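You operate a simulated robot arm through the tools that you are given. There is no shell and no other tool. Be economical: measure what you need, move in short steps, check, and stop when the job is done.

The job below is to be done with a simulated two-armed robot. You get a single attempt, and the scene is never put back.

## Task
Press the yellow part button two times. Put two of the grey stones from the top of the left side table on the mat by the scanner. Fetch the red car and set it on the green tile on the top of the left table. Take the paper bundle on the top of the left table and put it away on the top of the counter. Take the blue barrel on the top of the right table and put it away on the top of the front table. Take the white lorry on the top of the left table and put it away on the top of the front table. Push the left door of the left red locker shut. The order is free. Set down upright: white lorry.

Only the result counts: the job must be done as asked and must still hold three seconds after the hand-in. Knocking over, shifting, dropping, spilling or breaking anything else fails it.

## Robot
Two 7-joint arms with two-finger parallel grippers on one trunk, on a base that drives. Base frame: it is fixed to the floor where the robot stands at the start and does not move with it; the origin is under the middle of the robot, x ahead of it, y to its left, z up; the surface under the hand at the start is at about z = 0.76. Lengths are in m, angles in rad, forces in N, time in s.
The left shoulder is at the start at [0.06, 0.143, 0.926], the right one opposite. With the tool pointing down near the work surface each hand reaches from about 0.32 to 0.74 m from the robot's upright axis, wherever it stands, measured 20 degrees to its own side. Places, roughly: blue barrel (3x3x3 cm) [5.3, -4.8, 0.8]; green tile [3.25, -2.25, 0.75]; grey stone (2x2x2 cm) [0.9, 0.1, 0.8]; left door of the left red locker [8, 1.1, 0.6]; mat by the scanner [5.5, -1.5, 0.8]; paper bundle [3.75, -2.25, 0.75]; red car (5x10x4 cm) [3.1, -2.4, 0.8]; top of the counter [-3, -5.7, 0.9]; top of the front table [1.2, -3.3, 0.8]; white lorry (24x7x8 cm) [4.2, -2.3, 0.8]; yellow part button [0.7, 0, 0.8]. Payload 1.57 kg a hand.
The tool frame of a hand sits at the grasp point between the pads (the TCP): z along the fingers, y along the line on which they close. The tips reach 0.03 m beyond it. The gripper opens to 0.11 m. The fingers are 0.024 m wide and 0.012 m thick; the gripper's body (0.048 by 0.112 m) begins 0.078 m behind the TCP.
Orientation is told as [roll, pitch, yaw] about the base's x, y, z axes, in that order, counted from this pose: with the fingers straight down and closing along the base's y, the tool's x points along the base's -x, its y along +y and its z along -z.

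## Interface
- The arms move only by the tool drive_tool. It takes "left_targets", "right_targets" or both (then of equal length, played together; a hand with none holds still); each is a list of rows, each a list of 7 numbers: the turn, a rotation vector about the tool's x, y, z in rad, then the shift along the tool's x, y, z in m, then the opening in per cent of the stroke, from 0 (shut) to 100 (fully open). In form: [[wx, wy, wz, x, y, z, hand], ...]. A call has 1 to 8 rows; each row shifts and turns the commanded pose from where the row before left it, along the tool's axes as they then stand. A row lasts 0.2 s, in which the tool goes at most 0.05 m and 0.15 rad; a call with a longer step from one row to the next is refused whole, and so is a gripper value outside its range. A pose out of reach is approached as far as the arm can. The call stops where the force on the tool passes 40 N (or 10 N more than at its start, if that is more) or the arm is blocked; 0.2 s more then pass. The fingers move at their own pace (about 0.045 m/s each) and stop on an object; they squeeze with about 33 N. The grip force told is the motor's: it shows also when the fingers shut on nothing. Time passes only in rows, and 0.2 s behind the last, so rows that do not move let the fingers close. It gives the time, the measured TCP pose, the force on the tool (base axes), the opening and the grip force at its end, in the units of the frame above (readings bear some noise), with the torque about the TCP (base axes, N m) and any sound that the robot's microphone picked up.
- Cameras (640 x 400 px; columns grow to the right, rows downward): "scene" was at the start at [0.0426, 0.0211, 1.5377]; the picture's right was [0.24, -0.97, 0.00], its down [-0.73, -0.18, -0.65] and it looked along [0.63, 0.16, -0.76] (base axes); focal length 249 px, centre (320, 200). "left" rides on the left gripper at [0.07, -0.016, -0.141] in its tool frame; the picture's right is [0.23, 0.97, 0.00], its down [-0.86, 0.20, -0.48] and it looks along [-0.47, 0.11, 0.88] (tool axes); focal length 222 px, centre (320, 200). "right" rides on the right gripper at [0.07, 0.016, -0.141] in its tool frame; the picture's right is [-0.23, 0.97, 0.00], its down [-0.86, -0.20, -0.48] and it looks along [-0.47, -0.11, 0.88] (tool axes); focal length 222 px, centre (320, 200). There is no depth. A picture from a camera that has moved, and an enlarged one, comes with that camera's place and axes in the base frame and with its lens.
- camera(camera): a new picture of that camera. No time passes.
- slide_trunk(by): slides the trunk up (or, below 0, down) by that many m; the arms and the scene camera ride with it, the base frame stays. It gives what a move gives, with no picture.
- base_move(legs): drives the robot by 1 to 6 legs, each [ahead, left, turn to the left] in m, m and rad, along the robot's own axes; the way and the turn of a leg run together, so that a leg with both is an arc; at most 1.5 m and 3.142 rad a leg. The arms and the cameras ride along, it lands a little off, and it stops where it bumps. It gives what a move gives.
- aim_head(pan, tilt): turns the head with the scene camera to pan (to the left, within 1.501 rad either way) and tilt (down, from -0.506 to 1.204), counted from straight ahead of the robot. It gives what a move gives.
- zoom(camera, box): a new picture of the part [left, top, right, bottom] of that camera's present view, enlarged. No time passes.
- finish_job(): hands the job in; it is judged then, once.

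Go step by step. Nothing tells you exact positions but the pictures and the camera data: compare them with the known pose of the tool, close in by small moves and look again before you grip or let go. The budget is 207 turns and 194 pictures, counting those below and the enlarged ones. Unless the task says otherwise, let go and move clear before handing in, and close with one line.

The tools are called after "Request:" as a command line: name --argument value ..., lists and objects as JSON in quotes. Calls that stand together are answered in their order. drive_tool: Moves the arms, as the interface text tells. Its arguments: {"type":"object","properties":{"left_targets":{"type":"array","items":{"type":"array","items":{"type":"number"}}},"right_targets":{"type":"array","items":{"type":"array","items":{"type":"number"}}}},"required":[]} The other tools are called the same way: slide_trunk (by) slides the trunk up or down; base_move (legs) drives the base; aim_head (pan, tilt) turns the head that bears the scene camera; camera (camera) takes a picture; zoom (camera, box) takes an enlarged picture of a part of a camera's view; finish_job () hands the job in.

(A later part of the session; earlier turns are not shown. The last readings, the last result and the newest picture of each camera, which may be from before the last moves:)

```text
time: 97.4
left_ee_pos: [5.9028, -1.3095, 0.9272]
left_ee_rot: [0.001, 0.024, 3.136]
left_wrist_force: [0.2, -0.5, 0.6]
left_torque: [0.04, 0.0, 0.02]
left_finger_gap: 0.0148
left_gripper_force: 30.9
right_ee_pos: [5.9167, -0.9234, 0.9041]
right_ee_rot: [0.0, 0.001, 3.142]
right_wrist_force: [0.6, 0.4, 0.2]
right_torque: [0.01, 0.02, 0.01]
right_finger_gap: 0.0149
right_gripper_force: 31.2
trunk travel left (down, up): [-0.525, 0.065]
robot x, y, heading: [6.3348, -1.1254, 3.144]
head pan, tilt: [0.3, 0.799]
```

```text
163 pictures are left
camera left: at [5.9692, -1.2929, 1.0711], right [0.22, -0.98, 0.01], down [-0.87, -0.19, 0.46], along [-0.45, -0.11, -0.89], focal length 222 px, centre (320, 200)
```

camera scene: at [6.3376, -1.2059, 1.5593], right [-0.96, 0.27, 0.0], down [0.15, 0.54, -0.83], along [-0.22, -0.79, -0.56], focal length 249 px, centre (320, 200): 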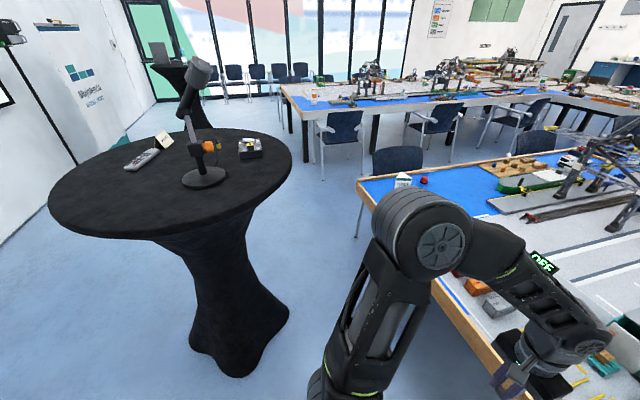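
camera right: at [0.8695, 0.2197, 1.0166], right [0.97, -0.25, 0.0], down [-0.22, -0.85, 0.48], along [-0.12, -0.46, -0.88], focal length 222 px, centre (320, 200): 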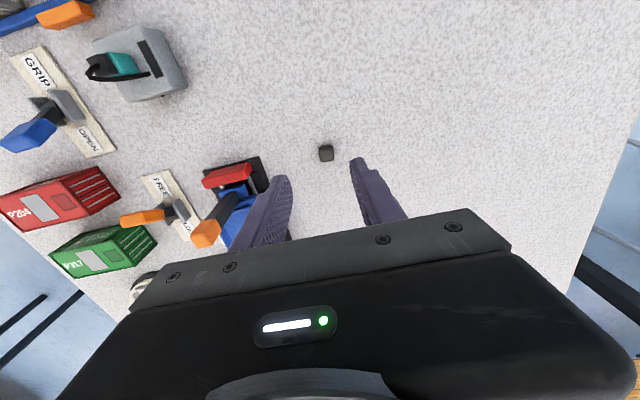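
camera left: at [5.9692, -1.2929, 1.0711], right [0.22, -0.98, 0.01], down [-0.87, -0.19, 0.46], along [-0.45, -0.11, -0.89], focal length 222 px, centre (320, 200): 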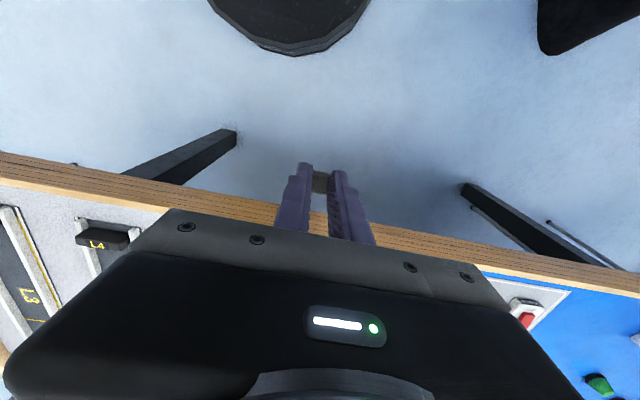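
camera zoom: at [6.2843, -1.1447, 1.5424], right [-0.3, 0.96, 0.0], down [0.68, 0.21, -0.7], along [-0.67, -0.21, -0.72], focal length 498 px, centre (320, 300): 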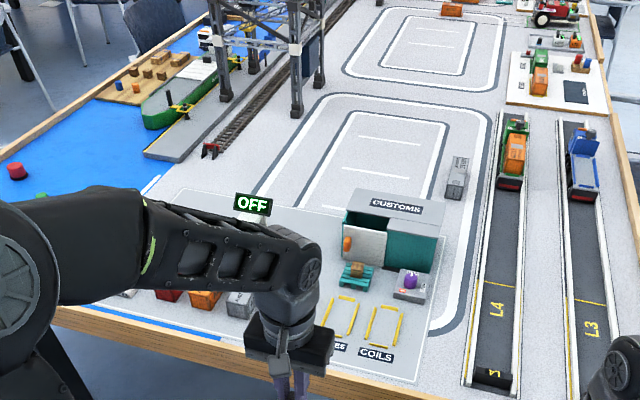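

The left arm hides the scanner area; I move ahead 0.2 m and look with the left hand's camera.

Request:
base_move --legs '[[0.2, 0, 0]]'

Request:
camera --camera "left"

Request:
camera --camera "scene"

```text
time: 99.0
left_ee_pos: [5.7077, -1.3102, 0.9276]
left_ee_rot: [-0.001, 0.025, 3.135]
left_wrist_force: [-1.0, 0.7, -0.8]
left_torque: [-0.01, -0.01, 0.0]
left_finger_gap: 0.0149
left_gripper_force: 30.9
right_ee_pos: [5.7204, -0.9248, 0.9041]
right_ee_rot: [0.001, 0.0, -3.14]
right_wrist_force: [-0.2, -0.6, -1.0]
right_torque: [-0.01, 0.01, 0.03]
right_finger_gap: 0.0147
right_gripper_force: 31.2
trunk travel left (down, up): [-0.525, 0.065]
robot x, y, heading: [6.139, -1.1265, -3.146]
head pan, tilt: [0.3, 0.799]
```

```text
162 pictures are left
camera left: at [5.7738, -1.2935, 1.0707], right [0.22, -0.98, 0.01], down [-0.87, -0.19, 0.46], along [-0.44, -0.11, -0.89], focal length 222 px, centre (320, 200)
```

left: 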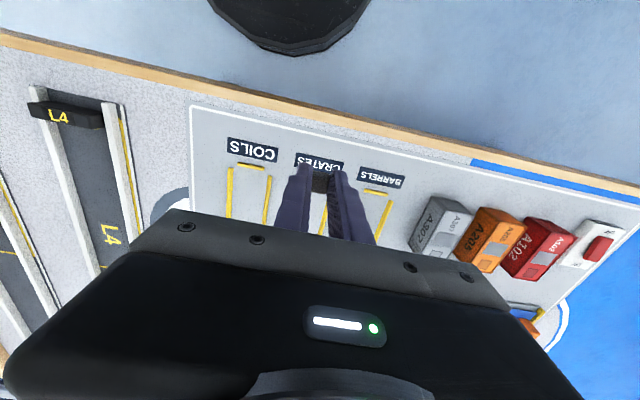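

```text
161 pictures are left
camera scene: at [6.0881, -1.1447, 1.5423], right [-0.3, 0.95, 0.0], down [0.69, 0.21, -0.7], along [-0.67, -0.21, -0.72], focal length 249 px, centre (320, 200)
```

scene: 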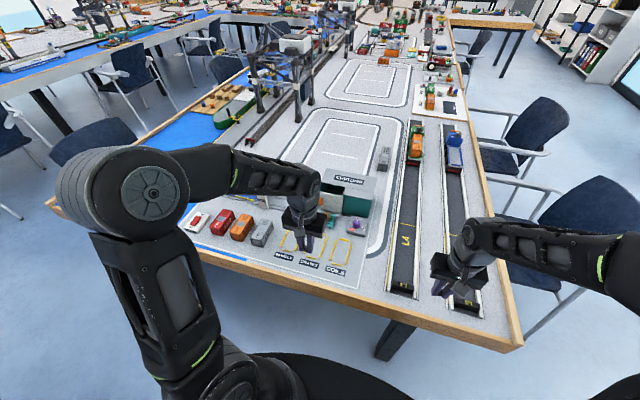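

I move the left hand aside to uncover the scanner area.

Request:
drive_tool --left_targets '[[0, 0, 0, 0.02, -0.04, 0, 5], [0, 0, 0, 0.02, -0.04, 0, 5], [0, 0, 0, 0.02, -0.04, 0, 5], [0, 0, 0, 0.02, -0.04, 0, 5]]'

Request:
aim_head --pan 0.6 --tilt 0.8

Request:
camera --camera "scene"

```text
time: 100.0
left_ee_pos: [5.7919, -1.1491, 0.9289]
left_ee_rot: [0.002, 0.024, 3.138]
left_wrist_force: [-0.5, 0.0, 0.0]
left_torque: [0.0, 0.01, -0.02]
left_finger_gap: 0.015
left_gripper_force: 31.3
right_ee_pos: [5.7214, -0.9246, 0.9045]
right_ee_rot: [0.002, 0.001, -3.14]
right_wrist_force: [0.4, -0.2, -0.2]
right_torque: [-0.03, -0.01, -0.04]
right_finger_gap: 0.0149
right_gripper_force: 30.7
trunk travel left (down, up): [-0.525, 0.065]
robot x, y, heading: [6.1394, -1.1217, -3.14]
head pan, tilt: [0.3, 0.799]
```

```text
time: 100.8
left_ee_pos: [5.791, -1.1501, 0.9291]
left_ee_rot: [0.0, 0.022, 3.134]
left_wrist_force: [0.0, 0.5, 0.4]
left_torque: [-0.01, 0.02, -0.02]
left_finger_gap: 0.0147
left_gripper_force: 31.4
right_ee_pos: [5.7217, -0.9245, 0.9045]
right_ee_rot: [-0.001, -0.001, -3.14]
right_wrist_force: [-0.3, 0.9, -0.5]
right_torque: [-0.01, 0.01, 0.01]
right_finger_gap: 0.0148
right_gripper_force: 31.1
trunk travel left (down, up): [-0.525, 0.065]
robot x, y, heading: [6.1366, -1.1266, -3.144]
head pan, tilt: [0.6, 0.799]
```

```text
160 pictures are left
camera scene: at [6.1001, -1.1663, 1.5424], right [-0.56, 0.83, 0.0], down [0.59, 0.41, -0.7], along [-0.58, -0.39, -0.72], focal length 249 px, centre (320, 200)
```

scene: 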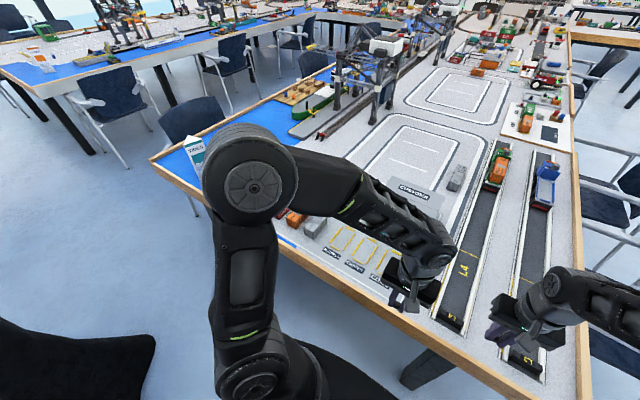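

That's worse; I'll raise the trunk slightly and shift the base left so the area lies between both arms.

Request:
slide_trunk --by 0.06

Request:
base_move --legs '[[0, 0.35, 0]]'

Request:
drive_tool --left_targets '[[0, 0, 0, 0, 0.04, 0, 5], [0, 0, 0, 0, 0.04, 0, 5], [0, 0, 0, 0, 0.04, 0, 5], [0, 0, 0, 0, 0.04, 0, 5]]'

Request:
aim_head --pan 0.0 --tilt 0.9

Request:
camera --camera "scene"

```text
time: 101.8
left_ee_pos: [5.7897, -1.1497, 0.9894]
left_ee_rot: [0.001, 0.024, 3.135]
left_wrist_force: [0.3, 0.5, -0.4]
left_torque: [0.02, 0.06, 0.0]
left_finger_gap: 0.0153
left_gripper_force: 30.4
right_ee_pos: [5.7217, -0.9252, 0.9646]
right_ee_rot: [0.0, 0.0, -3.141]
right_wrist_force: [0.3, 0.3, 0.8]
right_torque: [0.0, -0.02, 0.02]
right_finger_gap: 0.0151
right_gripper_force: 30.8
trunk travel left (down, up): [-0.585, 0.005]
robot x, y, heading: [6.1396, -1.1244, -3.145]
head pan, tilt: [0.6, 0.799]
```

```text
time: 104.0
left_ee_pos: [5.7922, -1.5003, 0.9888]
left_ee_rot: [-0.001, 0.024, 3.138]
left_wrist_force: [0.0, 0.0, -0.6]
left_torque: [0.03, 0.03, -0.01]
left_finger_gap: 0.0147
left_gripper_force: 31.0
right_ee_pos: [5.7231, -1.2781, 0.9649]
right_ee_rot: [0.0, 0.0, -3.137]
right_wrist_force: [-0.2, 0.2, 0.4]
right_torque: [0.0, -0.02, 0.02]
right_finger_gap: 0.015
right_gripper_force: 31.5
trunk travel left (down, up): [-0.585, 0.005]
robot x, y, heading: [6.1439, -1.474, -3.135]
head pan, tilt: [0.6, 0.799]
```

```text
time: 105.0
left_ee_pos: [5.7917, -1.6598, 0.9875]
left_ee_rot: [0.0, 0.022, 3.141]
left_wrist_force: [0.8, -0.6, -0.3]
left_torque: [0.0, 0.01, -0.01]
left_finger_gap: 0.0147
left_gripper_force: 30.4
right_ee_pos: [5.7222, -1.2762, 0.9642]
right_ee_rot: [0.0, 0.001, -3.135]
right_wrist_force: [-0.1, 0.6, -0.2]
right_torque: [0.0, 0.01, 0.01]
right_finger_gap: 0.0148
right_gripper_force: 30.9
trunk travel left (down, up): [-0.585, 0.005]
robot x, y, heading: [6.1398, -1.4752, -3.137]
head pan, tilt: [0.6, 0.799]
```

```text
time: 106.0
left_ee_pos: [5.7905, -1.6581, 0.9889]
left_ee_rot: [0.0, 0.024, 3.14]
left_wrist_force: [-0.5, -0.1, 0.3]
left_torque: [-0.02, 0.0, -0.03]
left_finger_gap: 0.0149
left_gripper_force: 30.4
right_ee_pos: [5.7211, -1.275, 0.9643]
right_ee_rot: [-0.001, -0.001, -3.137]
right_wrist_force: [0.1, -0.6, 0.6]
right_torque: [0.03, 0.0, 0.02]
right_finger_gap: 0.0148
right_gripper_force: 31.1
trunk travel left (down, up): [-0.585, 0.005]
robot x, y, heading: [6.1404, -1.4691, -3.137]
head pan, tilt: [0.0, 0.901]
```

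```text
159 pictures are left
camera scene: at [6.0922, -1.4703, 1.5945], right [-0.01, 1.0, 0.0], down [0.78, 0.0, -0.62], along [-0.62, 0.0, -0.78], focal length 249 px, centre (320, 200)
```

scene: 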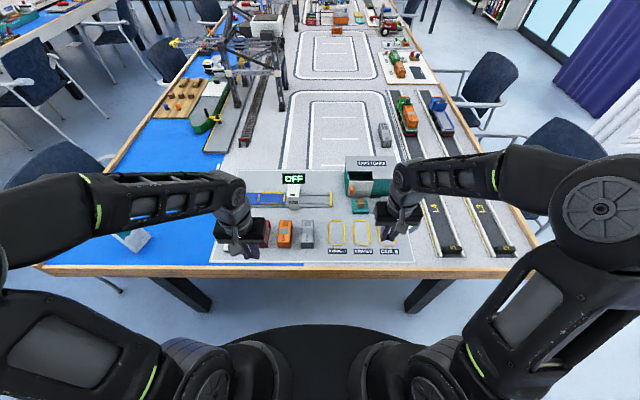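

Request:
zoom --camera "scene" --box '[220, 155, 420, 280]'

```text
3.20 times, centred on (320, 218) of scene
camera zoom: at [6.0922, -1.4703, 1.5945], right [-0.01, 1.0, 0.0], down [0.78, 0.0, -0.62], along [-0.62, 0.0, -0.78], focal length 797 px, centre (320, 144)
```

zoom: 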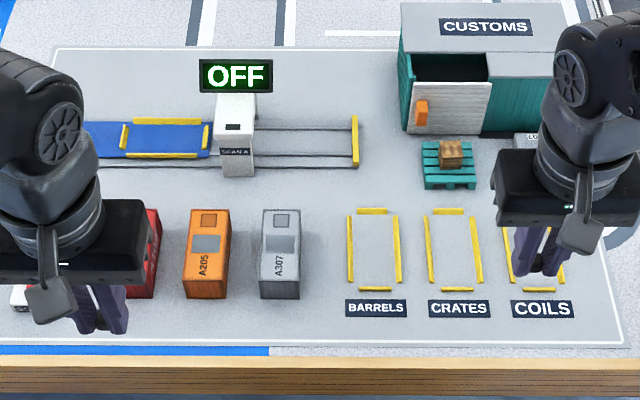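

The "mat by the scanner" is the grey sheet (about x 5.25–5.71, y −1.87…−1.13). I'll set the right stone at about (5.50, −1.39) and the left one at (5.515, −1.475), both free spots.

Request:
drive_tool --right_targets '[[0, 0, 0, -0.044, 0.023, 0, 5], [0, 0, 0, -0.044, 0.023, 0, 5], [0, 0, 0, -0.044, 0.023, 0, 5], [0, 0, 0, -0.044, 0.023, 0, 5], [0, 0, 0, -0.044, 0.023, 0, 5], [0, 0, 0, 0, 0, 0.035, 5], [0, 0, 0, 0, 0, 0.035, 5], [0, 0, 0, 0, 0, 0.03, 5]]'

Request:
camera --camera "right"

Request:
zoom --camera "scene" --box '[220, 155, 420, 280]'

```text
time: 107.8
left_ee_pos: [5.7916, -1.6583, 0.9881]
left_ee_rot: [0.0, 0.026, 3.14]
left_wrist_force: [0.6, 0.7, -0.8]
left_torque: [-0.01, 0.02, -0.02]
left_finger_gap: 0.0153
left_gripper_force: 30.9
right_ee_pos: [5.5023, -1.3942, 0.8632]
right_ee_rot: [0.001, 0.001, -3.137]
right_wrist_force: [0.2, -0.6, 0.0]
right_torque: [0.02, -0.02, 0.0]
right_finger_gap: 0.0147
right_gripper_force: 31.2
trunk travel left (down, up): [-0.585, 0.005]
robot x, y, heading: [6.1406, -1.4729, -3.136]
head pan, tilt: [0.0, 0.901]
```

```text
157 pictures are left
camera right: at [5.572, -1.4106, 1.0054], right [-0.22, -0.98, 0.0], down [-0.86, 0.19, 0.48], along [-0.47, 0.11, -0.88], focal length 222 px, centre (320, 200)
```

right: 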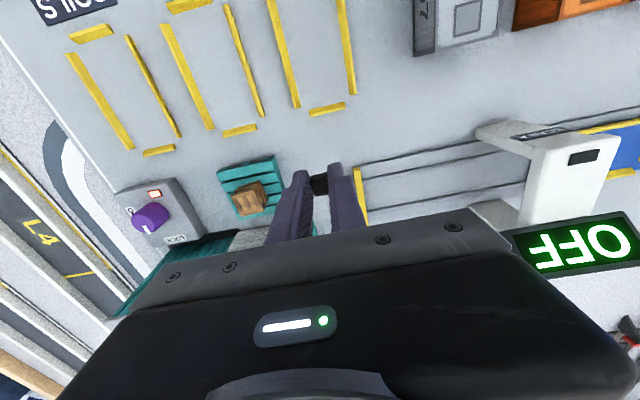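

```text
3.20 times, centred on (320, 218) of scene
camera zoom: at [6.0919, -1.4701, 1.5945], right [-0.01, 1.0, 0.0], down [0.78, 0.0, -0.62], along [-0.62, 0.0, -0.78], focal length 797 px, centre (320, 144)
```

zoom: 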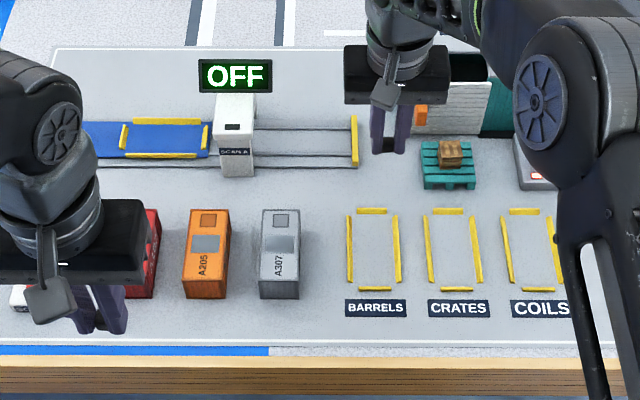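

The spot directly below is clear; lowering the right stone and releasing.

Request:
drive_tool --right_targets '[[0, 0, 0, 0, 0, 0.035, 5], [0, 0, 0, 0, 0, 0.022, 5], [0, 0, 0, 0, 0, 0.008, 5], [0, 0, 0, 0, 0, 0, 28], [0, 0, 0, 0, 0, 0, 28], [0, 0, 0, 0, 0, -0.02, 28], [0, 0, 0, 0, 0, -0.04, 28], [0, 0, 0, 0, 0, -0.04, 28]]'

Request:
camera --camera "right"

```text
time: 109.6
left_ee_pos: [5.7923, -1.6594, 0.9884]
left_ee_rot: [0.0, 0.021, 3.141]
left_wrist_force: [-1.0, 0.1, 0.1]
left_torque: [-0.02, -0.01, 0.04]
left_finger_gap: 0.015
left_gripper_force: 31.5
right_ee_pos: [5.5037, -1.3918, 0.8992]
right_ee_rot: [0.001, 0.0, -3.134]
right_wrist_force: [0.5, 0.4, -0.4]
right_torque: [0.01, 0.01, 0.02]
right_finger_gap: 0.0309
right_gripper_force: 0.0
trunk travel left (down, up): [-0.585, 0.005]
robot x, y, heading: [6.1416, -1.4747, -3.136]
head pan, tilt: [0.0, 0.901]
```

```text
155 pictures are left
camera right: at [5.573, -1.4083, 1.0408], right [-0.22, -0.98, 0.0], down [-0.86, 0.19, 0.48], along [-0.47, 0.11, -0.88], focal length 222 px, centre (320, 200)
```

right: 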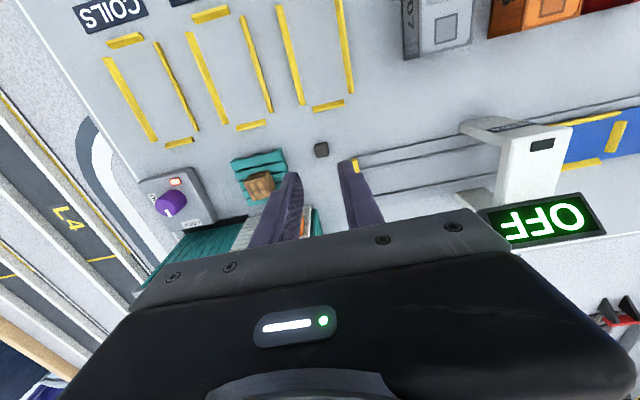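

Stone one rests on the mat. Now the right hand withdraws and the left hand moves over its spot.

Request:
drive_tool --right_targets '[[0, 0, 0, 0.04, -0.02, -0.01, 28], [0, 0, 0, 0.04, -0.02, 0, 28], [0, 0, 0, 0.04, -0.02, 0, 28], [0, 0, 0, 0.04, -0.02, 0, 28], [0, 0, 0, 0.04, -0.02, 0, 28], [0, 0, 0, 0, -0.04, 0, 28], [0, 0, 0, 0, 0, 0, 28], [0, 0, 0, 0, 0, 0, 28]]' --left_targets '[[0, 0, 0, 0, 0, 0, 5], [0, 0, 0, -0.04, -0.026, 0, 5], [0, 0, 0, -0.04, -0.026, 0, 5], [0, 0, 0, -0.04, -0.026, 0, 5], [0, 0, 0, -0.04, -0.026, 0, 5], [0, 0, 0, -0.04, -0.026, 0, 5], [0, 0, 0, -0.04, -0.026, 0, 5], [0, 0, 0, -0.04, -0.026, 0, 5]]'

Request:
camera --camera "left"

```text
time: 111.4
left_ee_pos: [5.5118, -1.4767, 0.9809]
left_ee_rot: [0.002, 0.024, 3.141]
left_wrist_force: [-0.2, 0.3, -0.4]
left_torque: [-0.01, -0.01, 0.0]
left_finger_gap: 0.0152
left_gripper_force: 31.1
right_ee_pos: [5.701, -1.2495, 0.9085]
right_ee_rot: [0.003, 0.0, -3.135]
right_wrist_force: [0.5, -0.6, -0.3]
right_torque: [-0.02, -0.03, 0.01]
right_finger_gap: 0.0307
right_gripper_force: 0.1
trunk travel left (down, up): [-0.585, 0.005]
robot x, y, heading: [6.1415, -1.4712, -3.135]
head pan, tilt: [0.0, 0.901]
```

```text
154 pictures are left
camera left: at [5.5775, -1.4597, 1.1234], right [0.22, -0.97, 0.01], down [-0.87, -0.2, 0.46], along [-0.44, -0.11, -0.89], focal length 222 px, centre (320, 200)
```

left: 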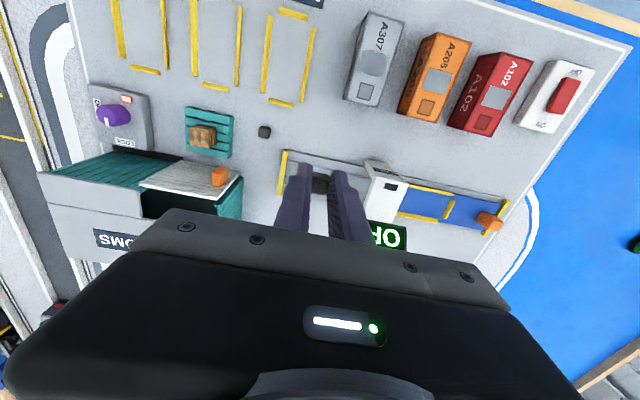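

Point below is clear; lowering the left stone and releasing.

Request:
drive_tool --left_targets '[[0, 0, 0, 0, -0.008, 0.045, 5], [0, 0, 0, 0, 0, 0.045, 5], [0, 0, 0, 0, 0, 0.045, 5], [0, 0, 0, 0, 0, 0.03, 5], [0, 0, 0, 0, 0, 0.01, 5], [0, 0, 0, 0, 0, 0.005, 5], [0, 0, 0, 0, 0, 0, 5]]'

Request:
zoom --camera "left" --box '[220, 90, 460, 240]'

```text
time: 113.0
left_ee_pos: [5.5156, -1.4695, 0.8013]
left_ee_rot: [0.0, 0.023, 3.14]
left_wrist_force: [0.0, -1.0, 0.0]
left_torque: [0.03, -0.04, -0.01]
left_finger_gap: 0.0151
left_gripper_force: 30.9
right_ee_pos: [5.7031, -1.251, 0.9101]
right_ee_rot: [-0.001, 0.0, -3.136]
right_wrist_force: [0.0, 0.2, 0.8]
right_torque: [0.05, -0.01, 0.0]
right_finger_gap: 0.0309
right_gripper_force: 0.0
trunk travel left (down, up): [-0.585, 0.005]
robot x, y, heading: [6.1439, -1.4742, -3.136]
head pan, tilt: [0.0, 0.901]
```

```text
2.67 times, centred on (340, 165) of left
camera zoom: at [5.5807, -1.4535, 0.9452], right [0.23, -0.97, 0.01], down [-0.87, -0.2, 0.46], along [-0.45, -0.11, -0.89], focal length 592 px, centre (267, 293)
```

zoom: 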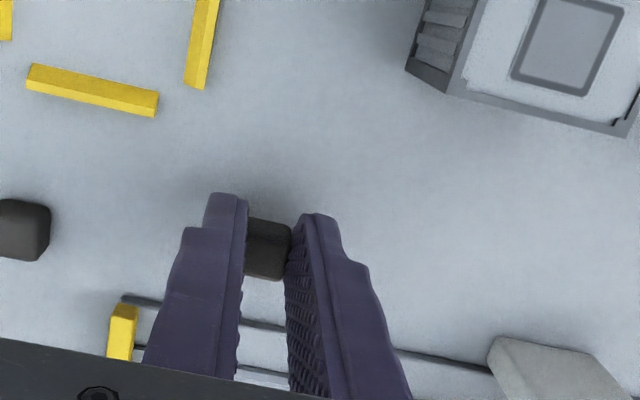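

Request:
drive_tool --left_targets '[[0, 0, 0, 0, 0, 0.002, 5], [0, 0, 0, 0, 0, 0, 28], [0, 0, 0, 0, 0, 0, 28], [0, 0, 0, 0, 0, -0.02, 28], [0, 0, 0, 0, 0, -0.045, 28], [0, 0, 0, 0, 0, -0.045, 28], [0, 0, 0, 0, 0, -0.045, 28]]'

Request:
zoom --camera "left" --box '[220, 60, 460, 210]'

```text
time: 114.6
left_ee_pos: [5.5152, -1.4698, 0.9565]
left_ee_rot: [0.001, 0.025, 3.139]
left_wrist_force: [0.8, -0.2, 0.6]
left_torque: [-0.02, 0.02, -0.01]
left_finger_gap: 0.0308
left_gripper_force: 0.1
right_ee_pos: [5.7031, -1.2498, 0.9078]
right_ee_rot: [0.0, 0.0, -3.135]
right_wrist_force: [0.2, 0.3, -1.4]
right_torque: [0.0, -0.01, -0.03]
right_finger_gap: 0.0306
right_gripper_force: 0.0
trunk travel left (down, up): [-0.585, 0.005]
robot x, y, heading: [6.1414, -1.4717, -3.134]
head pan, tilt: [0.0, 0.901]
```

```text
2.67 times, centred on (340, 135) of left
camera zoom: at [5.5808, -1.4532, 1.099], right [0.23, -0.97, 0.01], down [-0.87, -0.2, 0.46], along [-0.44, -0.11, -0.89], focal length 592 px, centre (267, 373)
```

zoom: 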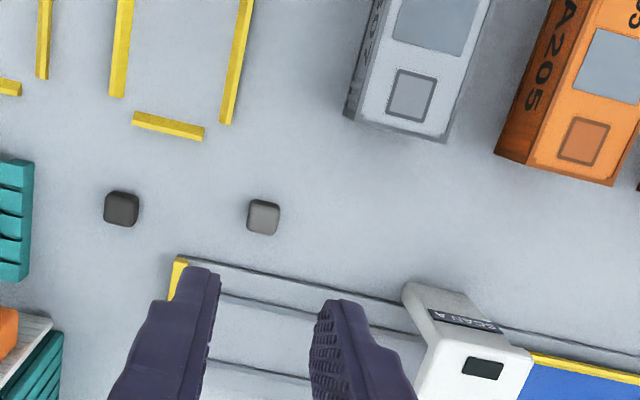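

Both stones rest on the mat. Now I tuck the left hand and drive to the red locker to look at its open door.

Request:
drive_tool --left_targets '[[0, 0, 0, 0.04, 0.02, 0, 0], [0, 0, 0, 0.04, 0.02, 0, 0], [0, 0, 0, 0.04, 0.02, 0, 0], [0, 0, 0, 0.04, 0.02, 0, 0], [0, 0, 0, 0.04, 0.02, 0, 0], [0, 0, 0, 0.04, 0.02, 0, 0]]' --right_targets '[[0, 0, 0, 0, 0, 0, 0], [0, 0, 0, 0, 0, 0, 0], [0, 0, 0, 0, 0, 0, 0], [0, 0, 0, 0, 0, 0, 0], [0, 0, 0, 0, 0, 0, 0], [0, 0, 0, 0, 0, 0, 0]]'

Request:
base_move --legs '[[0, -1.4, 0], [0, 0, -3.14], [0.6, 0, 0], [0, 0.6, 0]]'

Request:
aim_head --pan 0.2 --tilt 0.5

Request:
camera --camera "scene"

```text
time: 116.0
left_ee_pos: [5.7554, -1.5909, 0.9627]
left_ee_rot: [0.0, 0.024, 3.14]
left_wrist_force: [0.0, 0.8, 0.3]
left_torque: [0.03, 0.01, -0.02]
left_finger_gap: 0.0
left_gripper_force: 21.1
right_ee_pos: [5.7022, -1.2494, 0.9099]
right_ee_rot: [0.0, -0.004, -3.137]
right_wrist_force: [0.0, -0.1, -0.2]
right_torque: [0.04, 0.03, 0.02]
right_finger_gap: 0.0001
right_gripper_force: 21.5
trunk travel left (down, up): [-0.585, 0.005]
robot x, y, heading: [6.1396, -1.4717, -3.14]
head pan, tilt: [0.0, 0.901]
```

```text
time: 136.3
left_ee_pos: [7.1244, 0.6253, 0.9626]
left_ee_rot: [0.002, 0.024, -0.017]
left_wrist_force: [0.6, -0.4, 0.8]
left_torque: [-0.01, 0.0, -0.01]
left_finger_gap: 0.0
left_gripper_force: 21.2
right_ee_pos: [7.1699, 0.2863, 0.9091]
right_ee_rot: [0.0, 0.0, -0.01]
right_wrist_force: [0.2, 0.4, 0.1]
right_torque: [0.0, 0.0, -0.01]
right_finger_gap: 0.0003
right_gripper_force: 21.1
trunk travel left (down, up): [-0.585, 0.005]
robot x, y, heading: [6.7397, 0.5124, -0.013]
head pan, tilt: [0.0, 0.901]
```

```text
time: 137.2
left_ee_pos: [7.126, 0.6252, 0.963]
left_ee_rot: [0.0, 0.024, -0.019]
left_wrist_force: [-0.7, 0.0, 0.6]
left_torque: [-0.01, 0.0, 0.01]
left_finger_gap: 0.0002
left_gripper_force: 21.6
right_ee_pos: [7.1699, 0.2854, 0.9097]
right_ee_rot: [0.001, 0.001, -0.012]
right_wrist_force: [0.1, 0.6, -0.5]
right_torque: [-0.02, 0.0, 0.01]
right_finger_gap: 0.0003
right_gripper_force: 21.1
trunk travel left (down, up): [-0.585, 0.005]
robot x, y, heading: [6.7343, 0.5139, -0.01]
head pan, tilt: [0.201, 0.499]
```

```text
151 pictures are left
camera scene: at [6.7921, 0.5345, 1.6283], right [0.19, -0.98, 0.0], down [-0.47, -0.09, -0.88], along [0.86, 0.16, -0.48], focal length 249 px, centre (320, 200)
```

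scene: 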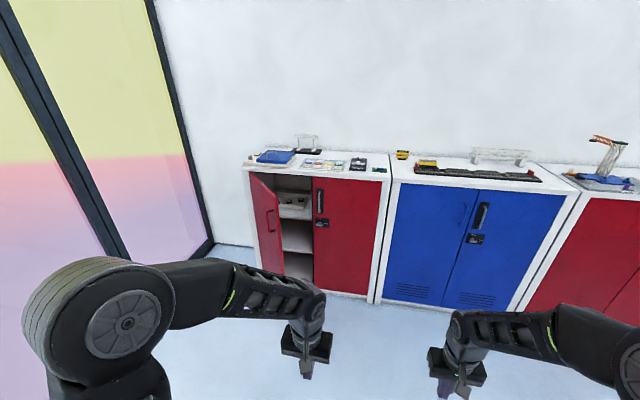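

The open left door is seen at px ≈(265,225); I zoom to measure its free edge.

Request:
zoom --camera "scene" --box '[230, 150, 400, 310]'

```text
2.50 times, centred on (315, 230) of scene
camera zoom: at [6.7921, 0.5345, 1.6283], right [0.19, -0.98, 0.0], down [-0.47, -0.09, -0.88], along [0.86, 0.16, -0.48], focal length 623 px, centre (332, 125)
```

zoom: 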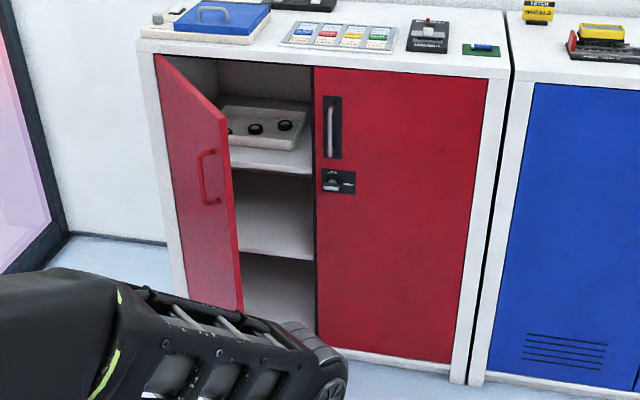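

The door is about 45° open: hinge near (8.17,1.24), free edge near (7.9,0.97). I drive closer and tilt the left hand forward, fingers shut.

Request:
base_move --legs '[[0, 0.34, 0], [0.6, 0, 0]]'

Request:
drive_tool --left_targets '[[0, -0.15, 0, 0, 0, 0, 0], [0, -0.15, 0, 0, 0, 0, 0], [0, -0.15, 0, 0, 0, 0, 0], [0, -0.15, 0, 0, 0, 0, 0], [0, -0.15, 0, 0, 0, 0, 0], [0, -0.15, 0, 0, 0, 0, 0]]'

Request:
aim_head --pan 0.3 --tilt 0.7

Request:
camera --camera "scene"

Request:
camera --camera "left"

```text
time: 142.4
left_ee_pos: [7.7328, 0.9646, 0.9624]
left_ee_rot: [-0.001, 0.025, -0.013]
left_wrist_force: [-0.1, -0.7, 0.2]
left_torque: [0.03, -0.01, 0.01]
left_finger_gap: 0.0
left_gripper_force: 21.5
right_ee_pos: [7.7798, 0.6243, 0.9095]
right_ee_rot: [-0.001, 0.001, -0.004]
right_wrist_force: [-0.6, -0.5, -0.6]
right_torque: [-0.03, 0.0, 0.01]
right_finger_gap: 0.0001
right_gripper_force: 21.5
trunk travel left (down, up): [-0.585, 0.005]
robot x, y, heading: [7.3413, 0.8495, -0.005]
head pan, tilt: [0.201, 0.499]
```

```text
time: 143.8
left_ee_pos: [7.8147, 0.9246, 0.9693]
left_ee_rot: [0.004, -0.874, -0.014]
left_wrist_force: [0.4, -0.1, 0.5]
left_torque: [-0.01, 0.05, 0.02]
left_finger_gap: 0.0002
left_gripper_force: 20.9
left hand out of reach, approached as far as the arm can: row 3, 4, 5, 6
right_ee_pos: [7.7799, 0.6239, 0.909]
right_ee_rot: [0.001, 0.0, -0.005]
right_wrist_force: [-0.1, -0.3, 0.0]
right_torque: [-0.01, -0.03, -0.02]
right_finger_gap: 0.0001
right_gripper_force: 21.2
trunk travel left (down, up): [-0.585, 0.005]
robot x, y, heading: [7.3452, 0.8546, -0.003]
head pan, tilt: [0.201, 0.499]
```

```text
time: 144.5
left_ee_pos: [7.8139, 0.9263, 0.969]
left_ee_rot: [0.001, -0.872, -0.012]
left_wrist_force: [0.1, 0.2, 0.4]
left_torque: [0.0, 0.01, -0.01]
left_finger_gap: 0.0
left_gripper_force: 21.2
right_ee_pos: [7.7788, 0.6244, 0.9088]
right_ee_rot: [0.001, -0.002, -0.006]
right_wrist_force: [0.5, 0.1, 0.6]
right_torque: [0.0, 0.0, 0.0]
right_finger_gap: 0.0001
right_gripper_force: 21.3
trunk travel left (down, up): [-0.585, 0.005]
robot x, y, heading: [7.3377, 0.8508, -0.008]
head pan, tilt: [0.3, 0.7]
```

```text
149 pictures are left
camera scene: at [7.3919, 0.8779, 1.6107], right [0.29, -0.96, 0.0], down [-0.62, -0.19, -0.77], along [0.73, 0.22, -0.64], focal length 249 px, centre (320, 200)
```

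scene: 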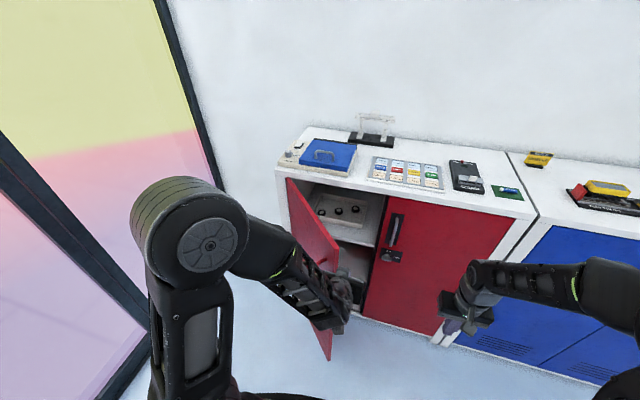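

```text
148 pictures are left
camera left: at [7.6602, 0.9101, 1.0074], right [-0.14, 0.98, -0.17], down [0.18, 0.2, 0.96], along [0.97, 0.1, -0.21], focal length 222 px, centre (320, 200)
```

left: 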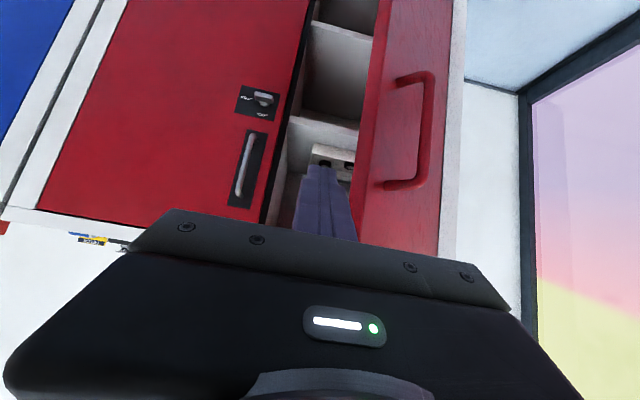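

The tips now point into the gap; I shift the base left so they face the door's outer side, pull the right hand back, then advance to push.

Request:
drive_tool --right_targets '[[0, 0, 0, 0.04, 0, 0, 0], [0, 0, 0, 0.03, 0, 0, 0], [0, 0, 0, 0.03, 0, 0, 0]]'

Request:
base_move --legs '[[0, 0.09, 0], [0.12, 0, 0]]'

Request:
camera --camera "left"

Request:
camera --camera "scene"

```text
time: 145.3
left_ee_pos: [7.8142, 0.9236, 0.9705]
left_ee_rot: [0.002, -0.875, -0.013]
left_wrist_force: [-1.3, -0.1, 0.8]
left_torque: [-0.01, -0.06, -0.03]
left_finger_gap: 0.0001
left_gripper_force: 21.6
right_ee_pos: [7.6771, 0.6235, 0.9098]
right_ee_rot: [0.0, -0.002, -0.005]
right_wrist_force: [-0.2, -1.2, 0.4]
right_torque: [0.01, -0.01, 0.0]
right_finger_gap: 0.0
right_gripper_force: 21.5
trunk travel left (down, up): [-0.585, 0.005]
robot x, y, heading: [7.3446, 0.8473, -0.006]
head pan, tilt: [0.3, 0.7]
```

```text
time: 147.3
left_ee_pos: [7.9356, 1.016, 0.9695]
left_ee_rot: [0.001, -0.871, -0.012]
left_wrist_force: [0.7, -0.3, 0.1]
left_torque: [0.02, -0.01, -0.02]
left_finger_gap: 0.0002
left_gripper_force: 21.5
right_ee_pos: [7.8008, 0.7138, 0.9088]
right_ee_rot: [-0.001, 0.002, -0.003]
right_wrist_force: [0.4, -0.7, -0.3]
right_torque: [0.05, 0.03, 0.01]
right_finger_gap: 0.0002
right_gripper_force: 21.7
trunk travel left (down, up): [-0.585, 0.005]
robot x, y, heading: [7.4634, 0.9419, -0.006]
head pan, tilt: [0.3, 0.7]
```

```text
147 pictures are left
camera left: at [7.7819, 1.0001, 1.0068], right [-0.14, 0.98, -0.17], down [0.18, 0.2, 0.96], along [0.97, 0.1, -0.21], focal length 222 px, centre (320, 200)
```

left: 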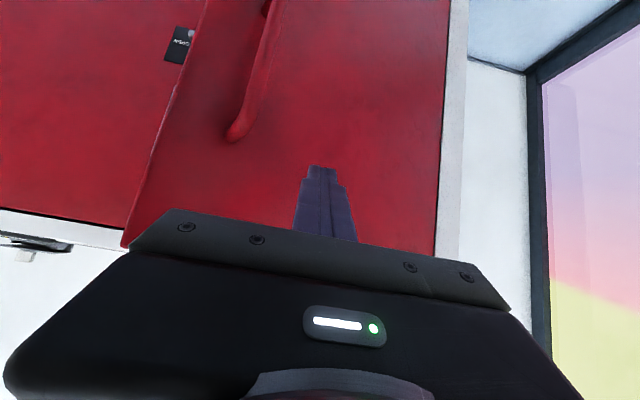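

```text
146 pictures are left
camera scene: at [7.5144, 0.9675, 1.6106], right [0.29, -0.96, 0.0], down [-0.62, -0.19, -0.76], along [0.73, 0.22, -0.65], focal length 249 px, centre (320, 200)
```

scene: 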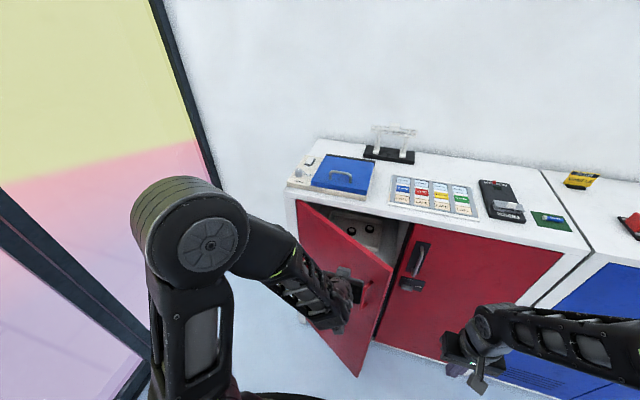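

The closed fingers are in front of the door's face, beside the handle. Advancing to push it.

Request:
base_move --legs '[[0.12, 0, 0]]'

Request:
camera --camera "left"

Request:
camera --camera "scene"

```text
time: 148.5
left_ee_pos: [8.0558, 1.0137, 0.9703]
left_ee_rot: [0.003, -0.872, -0.013]
left_wrist_force: [0.6, -0.1, -0.1]
left_torque: [0.01, 0.01, -0.03]
left_finger_gap: 0.0
left_gripper_force: 21.0
right_ee_pos: [7.9192, 0.7123, 0.9098]
right_ee_rot: [-0.001, 0.001, -0.006]
right_wrist_force: [0.9, 1.0, -0.8]
right_torque: [-0.03, 0.06, -0.03]
right_finger_gap: 0.0001
right_gripper_force: 20.6
trunk travel left (down, up): [-0.585, 0.005]
robot x, y, heading: [7.5824, 0.9355, -0.006]
head pan, tilt: [0.3, 0.7]
```

```text
145 pictures are left
camera left: at [7.9013, 0.9991, 1.0068], right [-0.14, 0.98, -0.17], down [0.18, 0.2, 0.96], along [0.97, 0.1, -0.21], focal length 222 px, centre (320, 200)
```

left: 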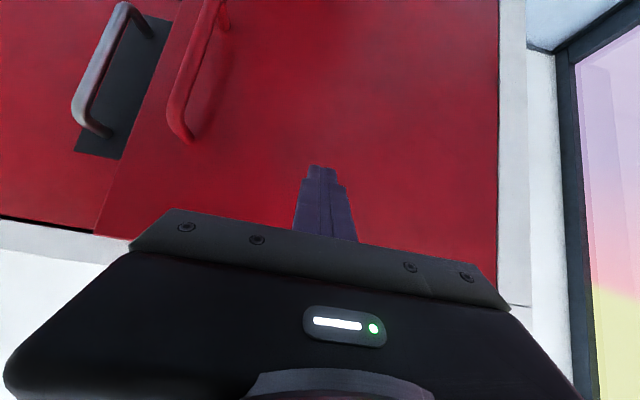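

```text
144 pictures are left
camera scene: at [7.6337, 0.9668, 1.6106], right [0.29, -0.96, 0.0], down [-0.62, -0.19, -0.76], along [0.73, 0.22, -0.65], focal length 249 px, centre (320, 200)
```

scene: 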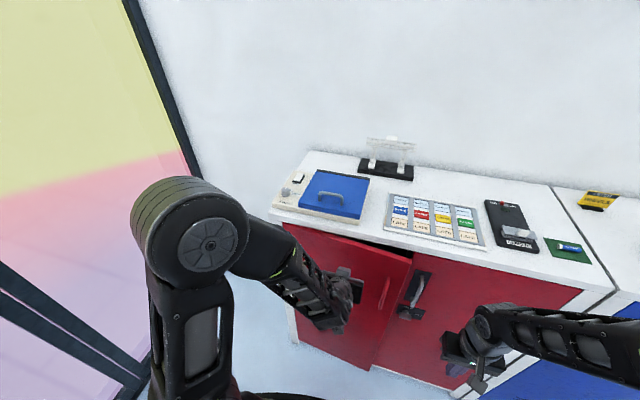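

The door is nearly shut; I finish with the arm in small forward steps, which stop on force.

Request:
drive_tool --left_targets '[[0, 0, 0, -0.0128, 0, 0.0153, 0], [0, 0, 0, -0.0128, 0, 0.0153, 0], [0, 0, 0, -0.0128, 0, 0.0153, 0], [0, 0, 0, -0.0064, 0, 0.0077, 0], [0, 0, 0, -0.0064, 0, 0.0077, 0], [0, 0, 0, -0.0064, 0, 0.0077, 0]]'

Request:
camera --camera "scene"

Request:
camera --camera "left"

```text
time: 149.6
left_ee_pos: [8.1178, 1.0126, 0.9694]
left_ee_rot: [0.002, -0.862, -0.015]
left_wrist_force: [-22.0, 2.2, 11.1]
left_torque: [0.02, -0.15, 0.14]
left_finger_gap: 0.0
left_gripper_force: 21.5
right_ee_pos: [7.9158, 0.7124, 0.9112]
right_ee_rot: [-0.001, -0.003, -0.004]
right_wrist_force: [0.2, 0.2, -0.1]
right_torque: [0.04, 0.0, 0.0]
right_finger_gap: 0.0
right_gripper_force: 21.1
trunk travel left (down, up): [-0.585, 0.005]
robot x, y, heading: [7.5779, 0.9389, -0.006]
head pan, tilt: [0.3, 0.7]
stopped in row 5 (left hand): the force on the tool passed its limit at 50 N (the readings are from after the stop); the commanded pose is now the measured one
```

```text
143 pictures are left
camera scene: at [7.6261, 0.9674, 1.6111], right [0.29, -0.96, 0.0], down [-0.61, -0.19, -0.77], along [0.73, 0.22, -0.64], focal length 249 px, centre (320, 200)
```

scene: 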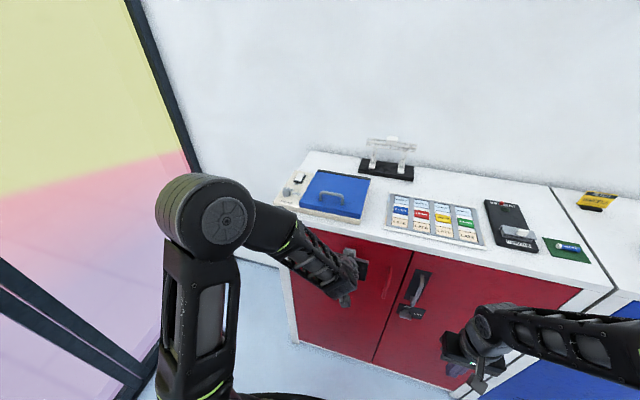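

```text
142 pictures are left
camera left: at [7.964, 0.9979, 1.0074], right [-0.13, 0.98, -0.17], down [0.2, 0.2, 0.96], along [0.97, 0.09, -0.22], focal length 222 px, centre (320, 200)
```

left: 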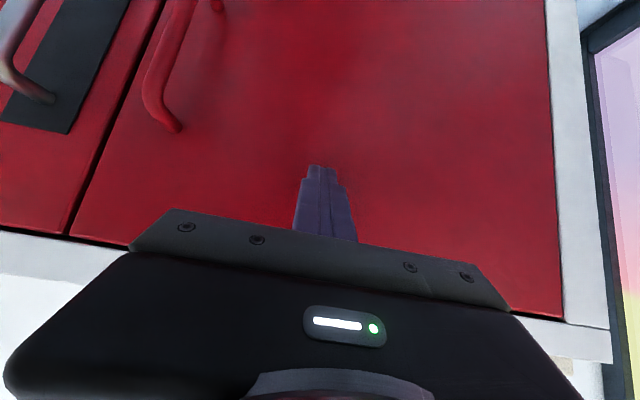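

The door is flush shut. I back off, straighten the hand, verify, and turn to go round the tall table on the wall side.

Request:
base_move --legs '[[-0.4, 0, 0]]'

Request:
drive_tool --left_targets '[[0, 0.145, 0, 0, 0, 0, 0], [0, 0.145, 0, 0, 0, 0, 0], [0, 0.145, 0, 0, 0, 0, 0], [0, 0.145, 0, 0, 0, 0, 0], [0, 0.145, 0, 0, 0, 0, 0], [0, 0.145, 0, 0, 0, 0, 0]]'

Request:
camera --camera "scene"

Request:
base_move --legs '[[0, 0, -1.565], [0, 0.4, 0], [0.9, 0, 0]]'

Request:
aim_head --pan 0.0 --tilt 0.5

Request:
camera --camera "scene"

```text
time: 152.1
left_ee_pos: [7.7225, 1.0142, 0.9666]
left_ee_rot: [0.003, -0.863, -0.013]
left_wrist_force: [0.1, -0.3, 0.4]
left_torque: [-0.02, 0.0, 0.02]
left_finger_gap: 0.0
left_gripper_force: 21.3
right_ee_pos: [7.5188, 0.7146, 0.9088]
right_ee_rot: [-0.001, 0.0, -0.001]
right_wrist_force: [0.7, 0.2, 0.2]
right_torque: [-0.01, -0.02, -0.01]
right_finger_gap: 0.0
right_gripper_force: 20.7
trunk travel left (down, up): [-0.585, 0.005]
robot x, y, heading: [7.1821, 0.944, -0.001]
head pan, tilt: [0.3, 0.7]
```

```text
time: 153.5
left_ee_pos: [7.7231, 1.015, 0.9659]
left_ee_rot: [0.0, 0.013, -0.009]
left_wrist_force: [-0.2, -0.6, 0.3]
left_torque: [0.0, 0.05, 0.02]
left_finger_gap: 0.0
left_gripper_force: 21.4
right_ee_pos: [7.521, 0.7151, 0.9096]
right_ee_rot: [0.001, -0.001, 0.0]
right_wrist_force: [0.1, 0.7, -0.2]
right_torque: [0.05, 0.03, 0.03]
right_finger_gap: 0.0
right_gripper_force: 21.1
trunk travel left (down, up): [-0.585, 0.005]
robot x, y, heading: [7.1834, 0.9388, -0.004]
head pan, tilt: [0.3, 0.7]
```

```text
141 pictures are left
camera scene: at [7.2325, 0.9682, 1.6106], right [0.29, -0.96, 0.0], down [-0.62, -0.19, -0.76], along [0.73, 0.23, -0.64], focal length 249 px, centre (320, 200)
```

scene: 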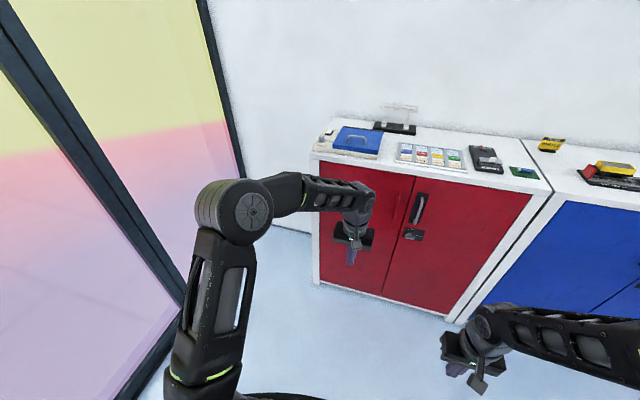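

```text
time: 164.1
left_ee_pos: [7.6867, -0.4816, 0.9664]
left_ee_rot: [0.002, 0.009, -1.556]
left_wrist_force: [0.6, 0.1, 0.1]
left_torque: [0.01, -0.03, 0.01]
left_finger_gap: 0.0002
left_gripper_force: 21.5
right_ee_pos: [7.3808, -0.2867, 0.9089]
right_ee_rot: [-0.001, 0.0, -1.545]
right_wrist_force: [-0.8, -0.1, -1.4]
right_torque: [0.03, -0.01, -0.03]
right_finger_gap: 0.0
right_gripper_force: 21.6
trunk travel left (down, up): [-0.585, 0.005]
robot x, y, heading: [7.6008, 0.0536, -1.545]
head pan, tilt: [0.3, 0.7]
```

```text
time: 164.9
left_ee_pos: [7.6874, -0.4813, 0.9668]
left_ee_rot: [0.002, 0.008, -1.556]
left_wrist_force: [0.2, -0.5, 0.0]
left_torque: [0.0, -0.02, 0.0]
left_finger_gap: 0.0001
left_gripper_force: 21.0
right_ee_pos: [7.3824, -0.2847, 0.9089]
right_ee_rot: [0.001, 0.001, -1.548]
right_wrist_force: [0.2, -0.5, 0.0]
right_torque: [0.02, 0.03, 0.01]
right_finger_gap: 0.0
right_gripper_force: 21.4
trunk travel left (down, up): [-0.585, 0.005]
robot x, y, heading: [7.6038, 0.0542, -1.549]
head pan, tilt: [0.0, 0.499]
```

```text
140 pictures are left
camera scene: at [7.5981, -0.0027, 1.6283], right [-1.0, -0.02, 0.0], down [-0.01, 0.48, -0.88], along [0.02, -0.88, -0.48], focal length 249 px, centre (320, 200)
```

scene: 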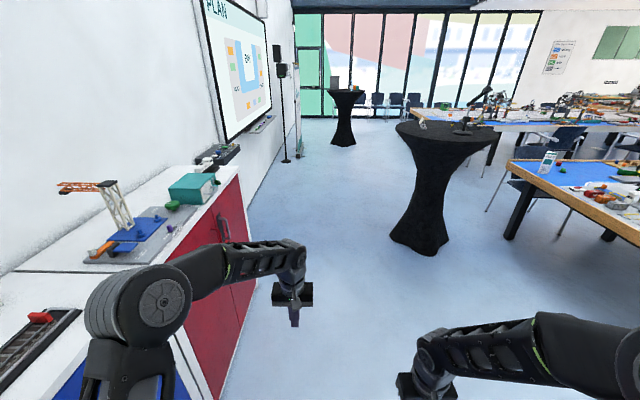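

The way on the wall side is clear (round table at about (6.65,−2.0), top radius ≈0.4). I drive past it and look into the bay between the tables.

Request:
base_move --legs '[[1.4, 0.03, 0], [1.4, 0.05, 0], [0.6, 0, 0], [0, 0, -1.57]]'

Request:
aim_head --pan 0.0 --tilt 0.35

Request:
camera --camera "scene"

```text
time: 185.0
left_ee_pos: [7.2968, -3.39, 0.9666]
left_ee_rot: [0.004, 0.009, -3.096]
left_wrist_force: [1.3, 1.0, -0.1]
left_torque: [0.02, -0.02, -0.02]
left_finger_gap: 0.0
left_gripper_force: 20.8
right_ee_pos: [7.4835, -3.0782, 0.9099]
right_ee_rot: [-0.001, 0.001, -3.088]
right_wrist_force: [0.4, -0.1, 0.3]
right_torque: [-0.01, -0.01, -0.02]
right_finger_gap: 0.0
right_gripper_force: 21.2
trunk travel left (down, up): [-0.585, 0.005]
robot x, y, heading: [7.8295, -3.2824, -3.089]
head pan, tilt: [0.0, 0.499]
```

```text
time: 185.7
left_ee_pos: [7.2976, -3.39, 0.9669]
left_ee_rot: [0.001, 0.01, -3.097]
left_wrist_force: [0.6, -0.2, 0.5]
left_torque: [0.0, 0.02, -0.02]
left_finger_gap: 0.0
left_gripper_force: 21.3
right_ee_pos: [7.4839, -3.077, 0.9088]
right_ee_rot: [0.001, 0.001, -3.088]
right_wrist_force: [-0.8, -0.4, 0.5]
right_torque: [-0.02, -0.04, -0.03]
right_finger_gap: 0.0
right_gripper_force: 21.2
trunk travel left (down, up): [-0.585, 0.005]
robot x, y, heading: [7.8335, -3.2867, -3.089]
head pan, tilt: [0.0, 0.351]
```

```text
139 pictures are left
camera scene: at [7.7652, -3.2865, 1.642], right [-0.05, 1.0, 0.0], down [0.34, 0.02, -0.94], along [-0.94, -0.05, -0.34], focal length 249 px, centre (320, 200)
```

scene: 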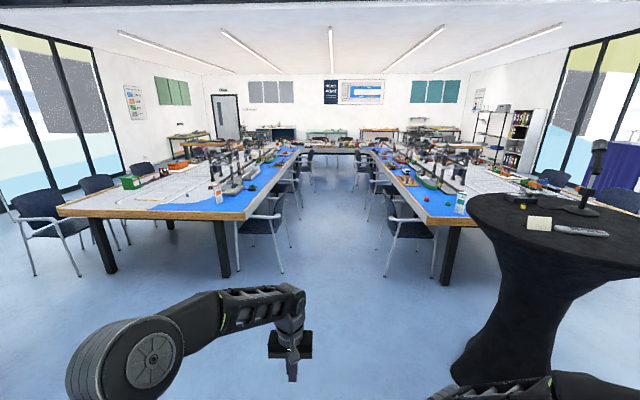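

The bay aisle is open, about 1 m clear along y≈−3.27 with chairs on both sides. I zoom to see the chairs and where things stand.

Request:
zoom --camera "scene" --box '[220, 120, 480, 290]'

```text
2.35 times, centred on (350, 205) of scene
camera zoom: at [7.7652, -3.2865, 1.642], right [-0.05, 1.0, 0.0], down [0.34, 0.02, -0.94], along [-0.94, -0.05, -0.34], focal length 586 px, centre (249, 188)
```

zoom: 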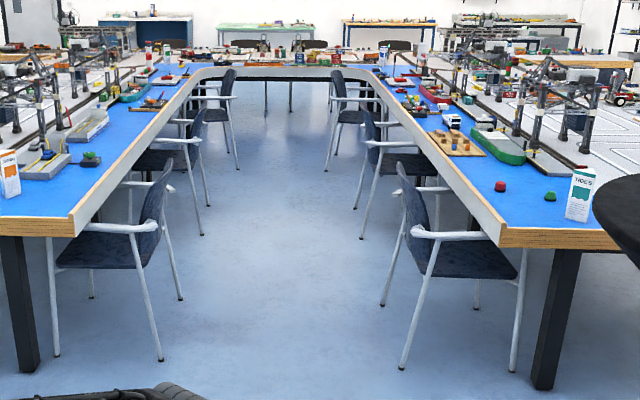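

I zoom on the right table's near end to find the blue barrel.

Request:
aim_head --pan 0.5 --tilt 0.35

Request:
zoom --camera "scene" --box '[200, 120, 460, 280]'

```text
time: 186.7
left_ee_pos: [7.2968, -3.3883, 0.9658]
left_ee_rot: [0.001, 0.009, -3.098]
left_wrist_force: [-0.5, 0.3, 0.2]
left_torque: [0.01, 0.0, -0.03]
left_finger_gap: 0.0
left_gripper_force: 21.2
right_ee_pos: [7.4837, -3.0772, 0.9096]
right_ee_rot: [0.0, 0.0, -3.088]
right_wrist_force: [0.0, -0.1, -0.4]
right_torque: [0.02, 0.03, -0.01]
right_finger_gap: 0.0001
right_gripper_force: 21.3
trunk travel left (down, up): [-0.585, 0.005]
robot x, y, heading: [7.8305, -3.2808, -3.09]
head pan, tilt: [0.499, 0.351]
```

```text
2.46 times, centred on (330, 200) of scene
camera zoom: at [7.7789, -3.3303, 1.6421], right [-0.52, 0.85, 0.0], down [0.29, 0.18, -0.94], along [-0.8, -0.49, -0.34], focal length 613 px, centre (295, 200)
```

zoom: 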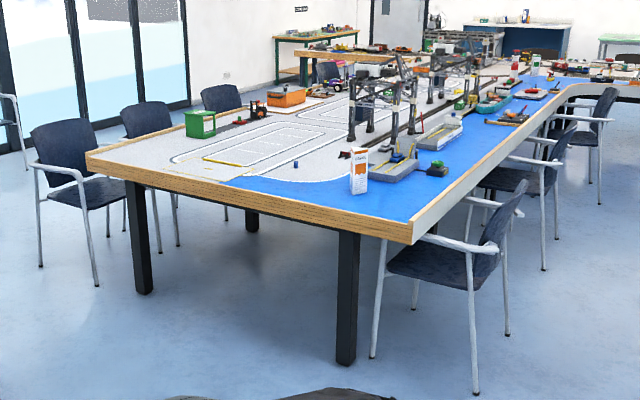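

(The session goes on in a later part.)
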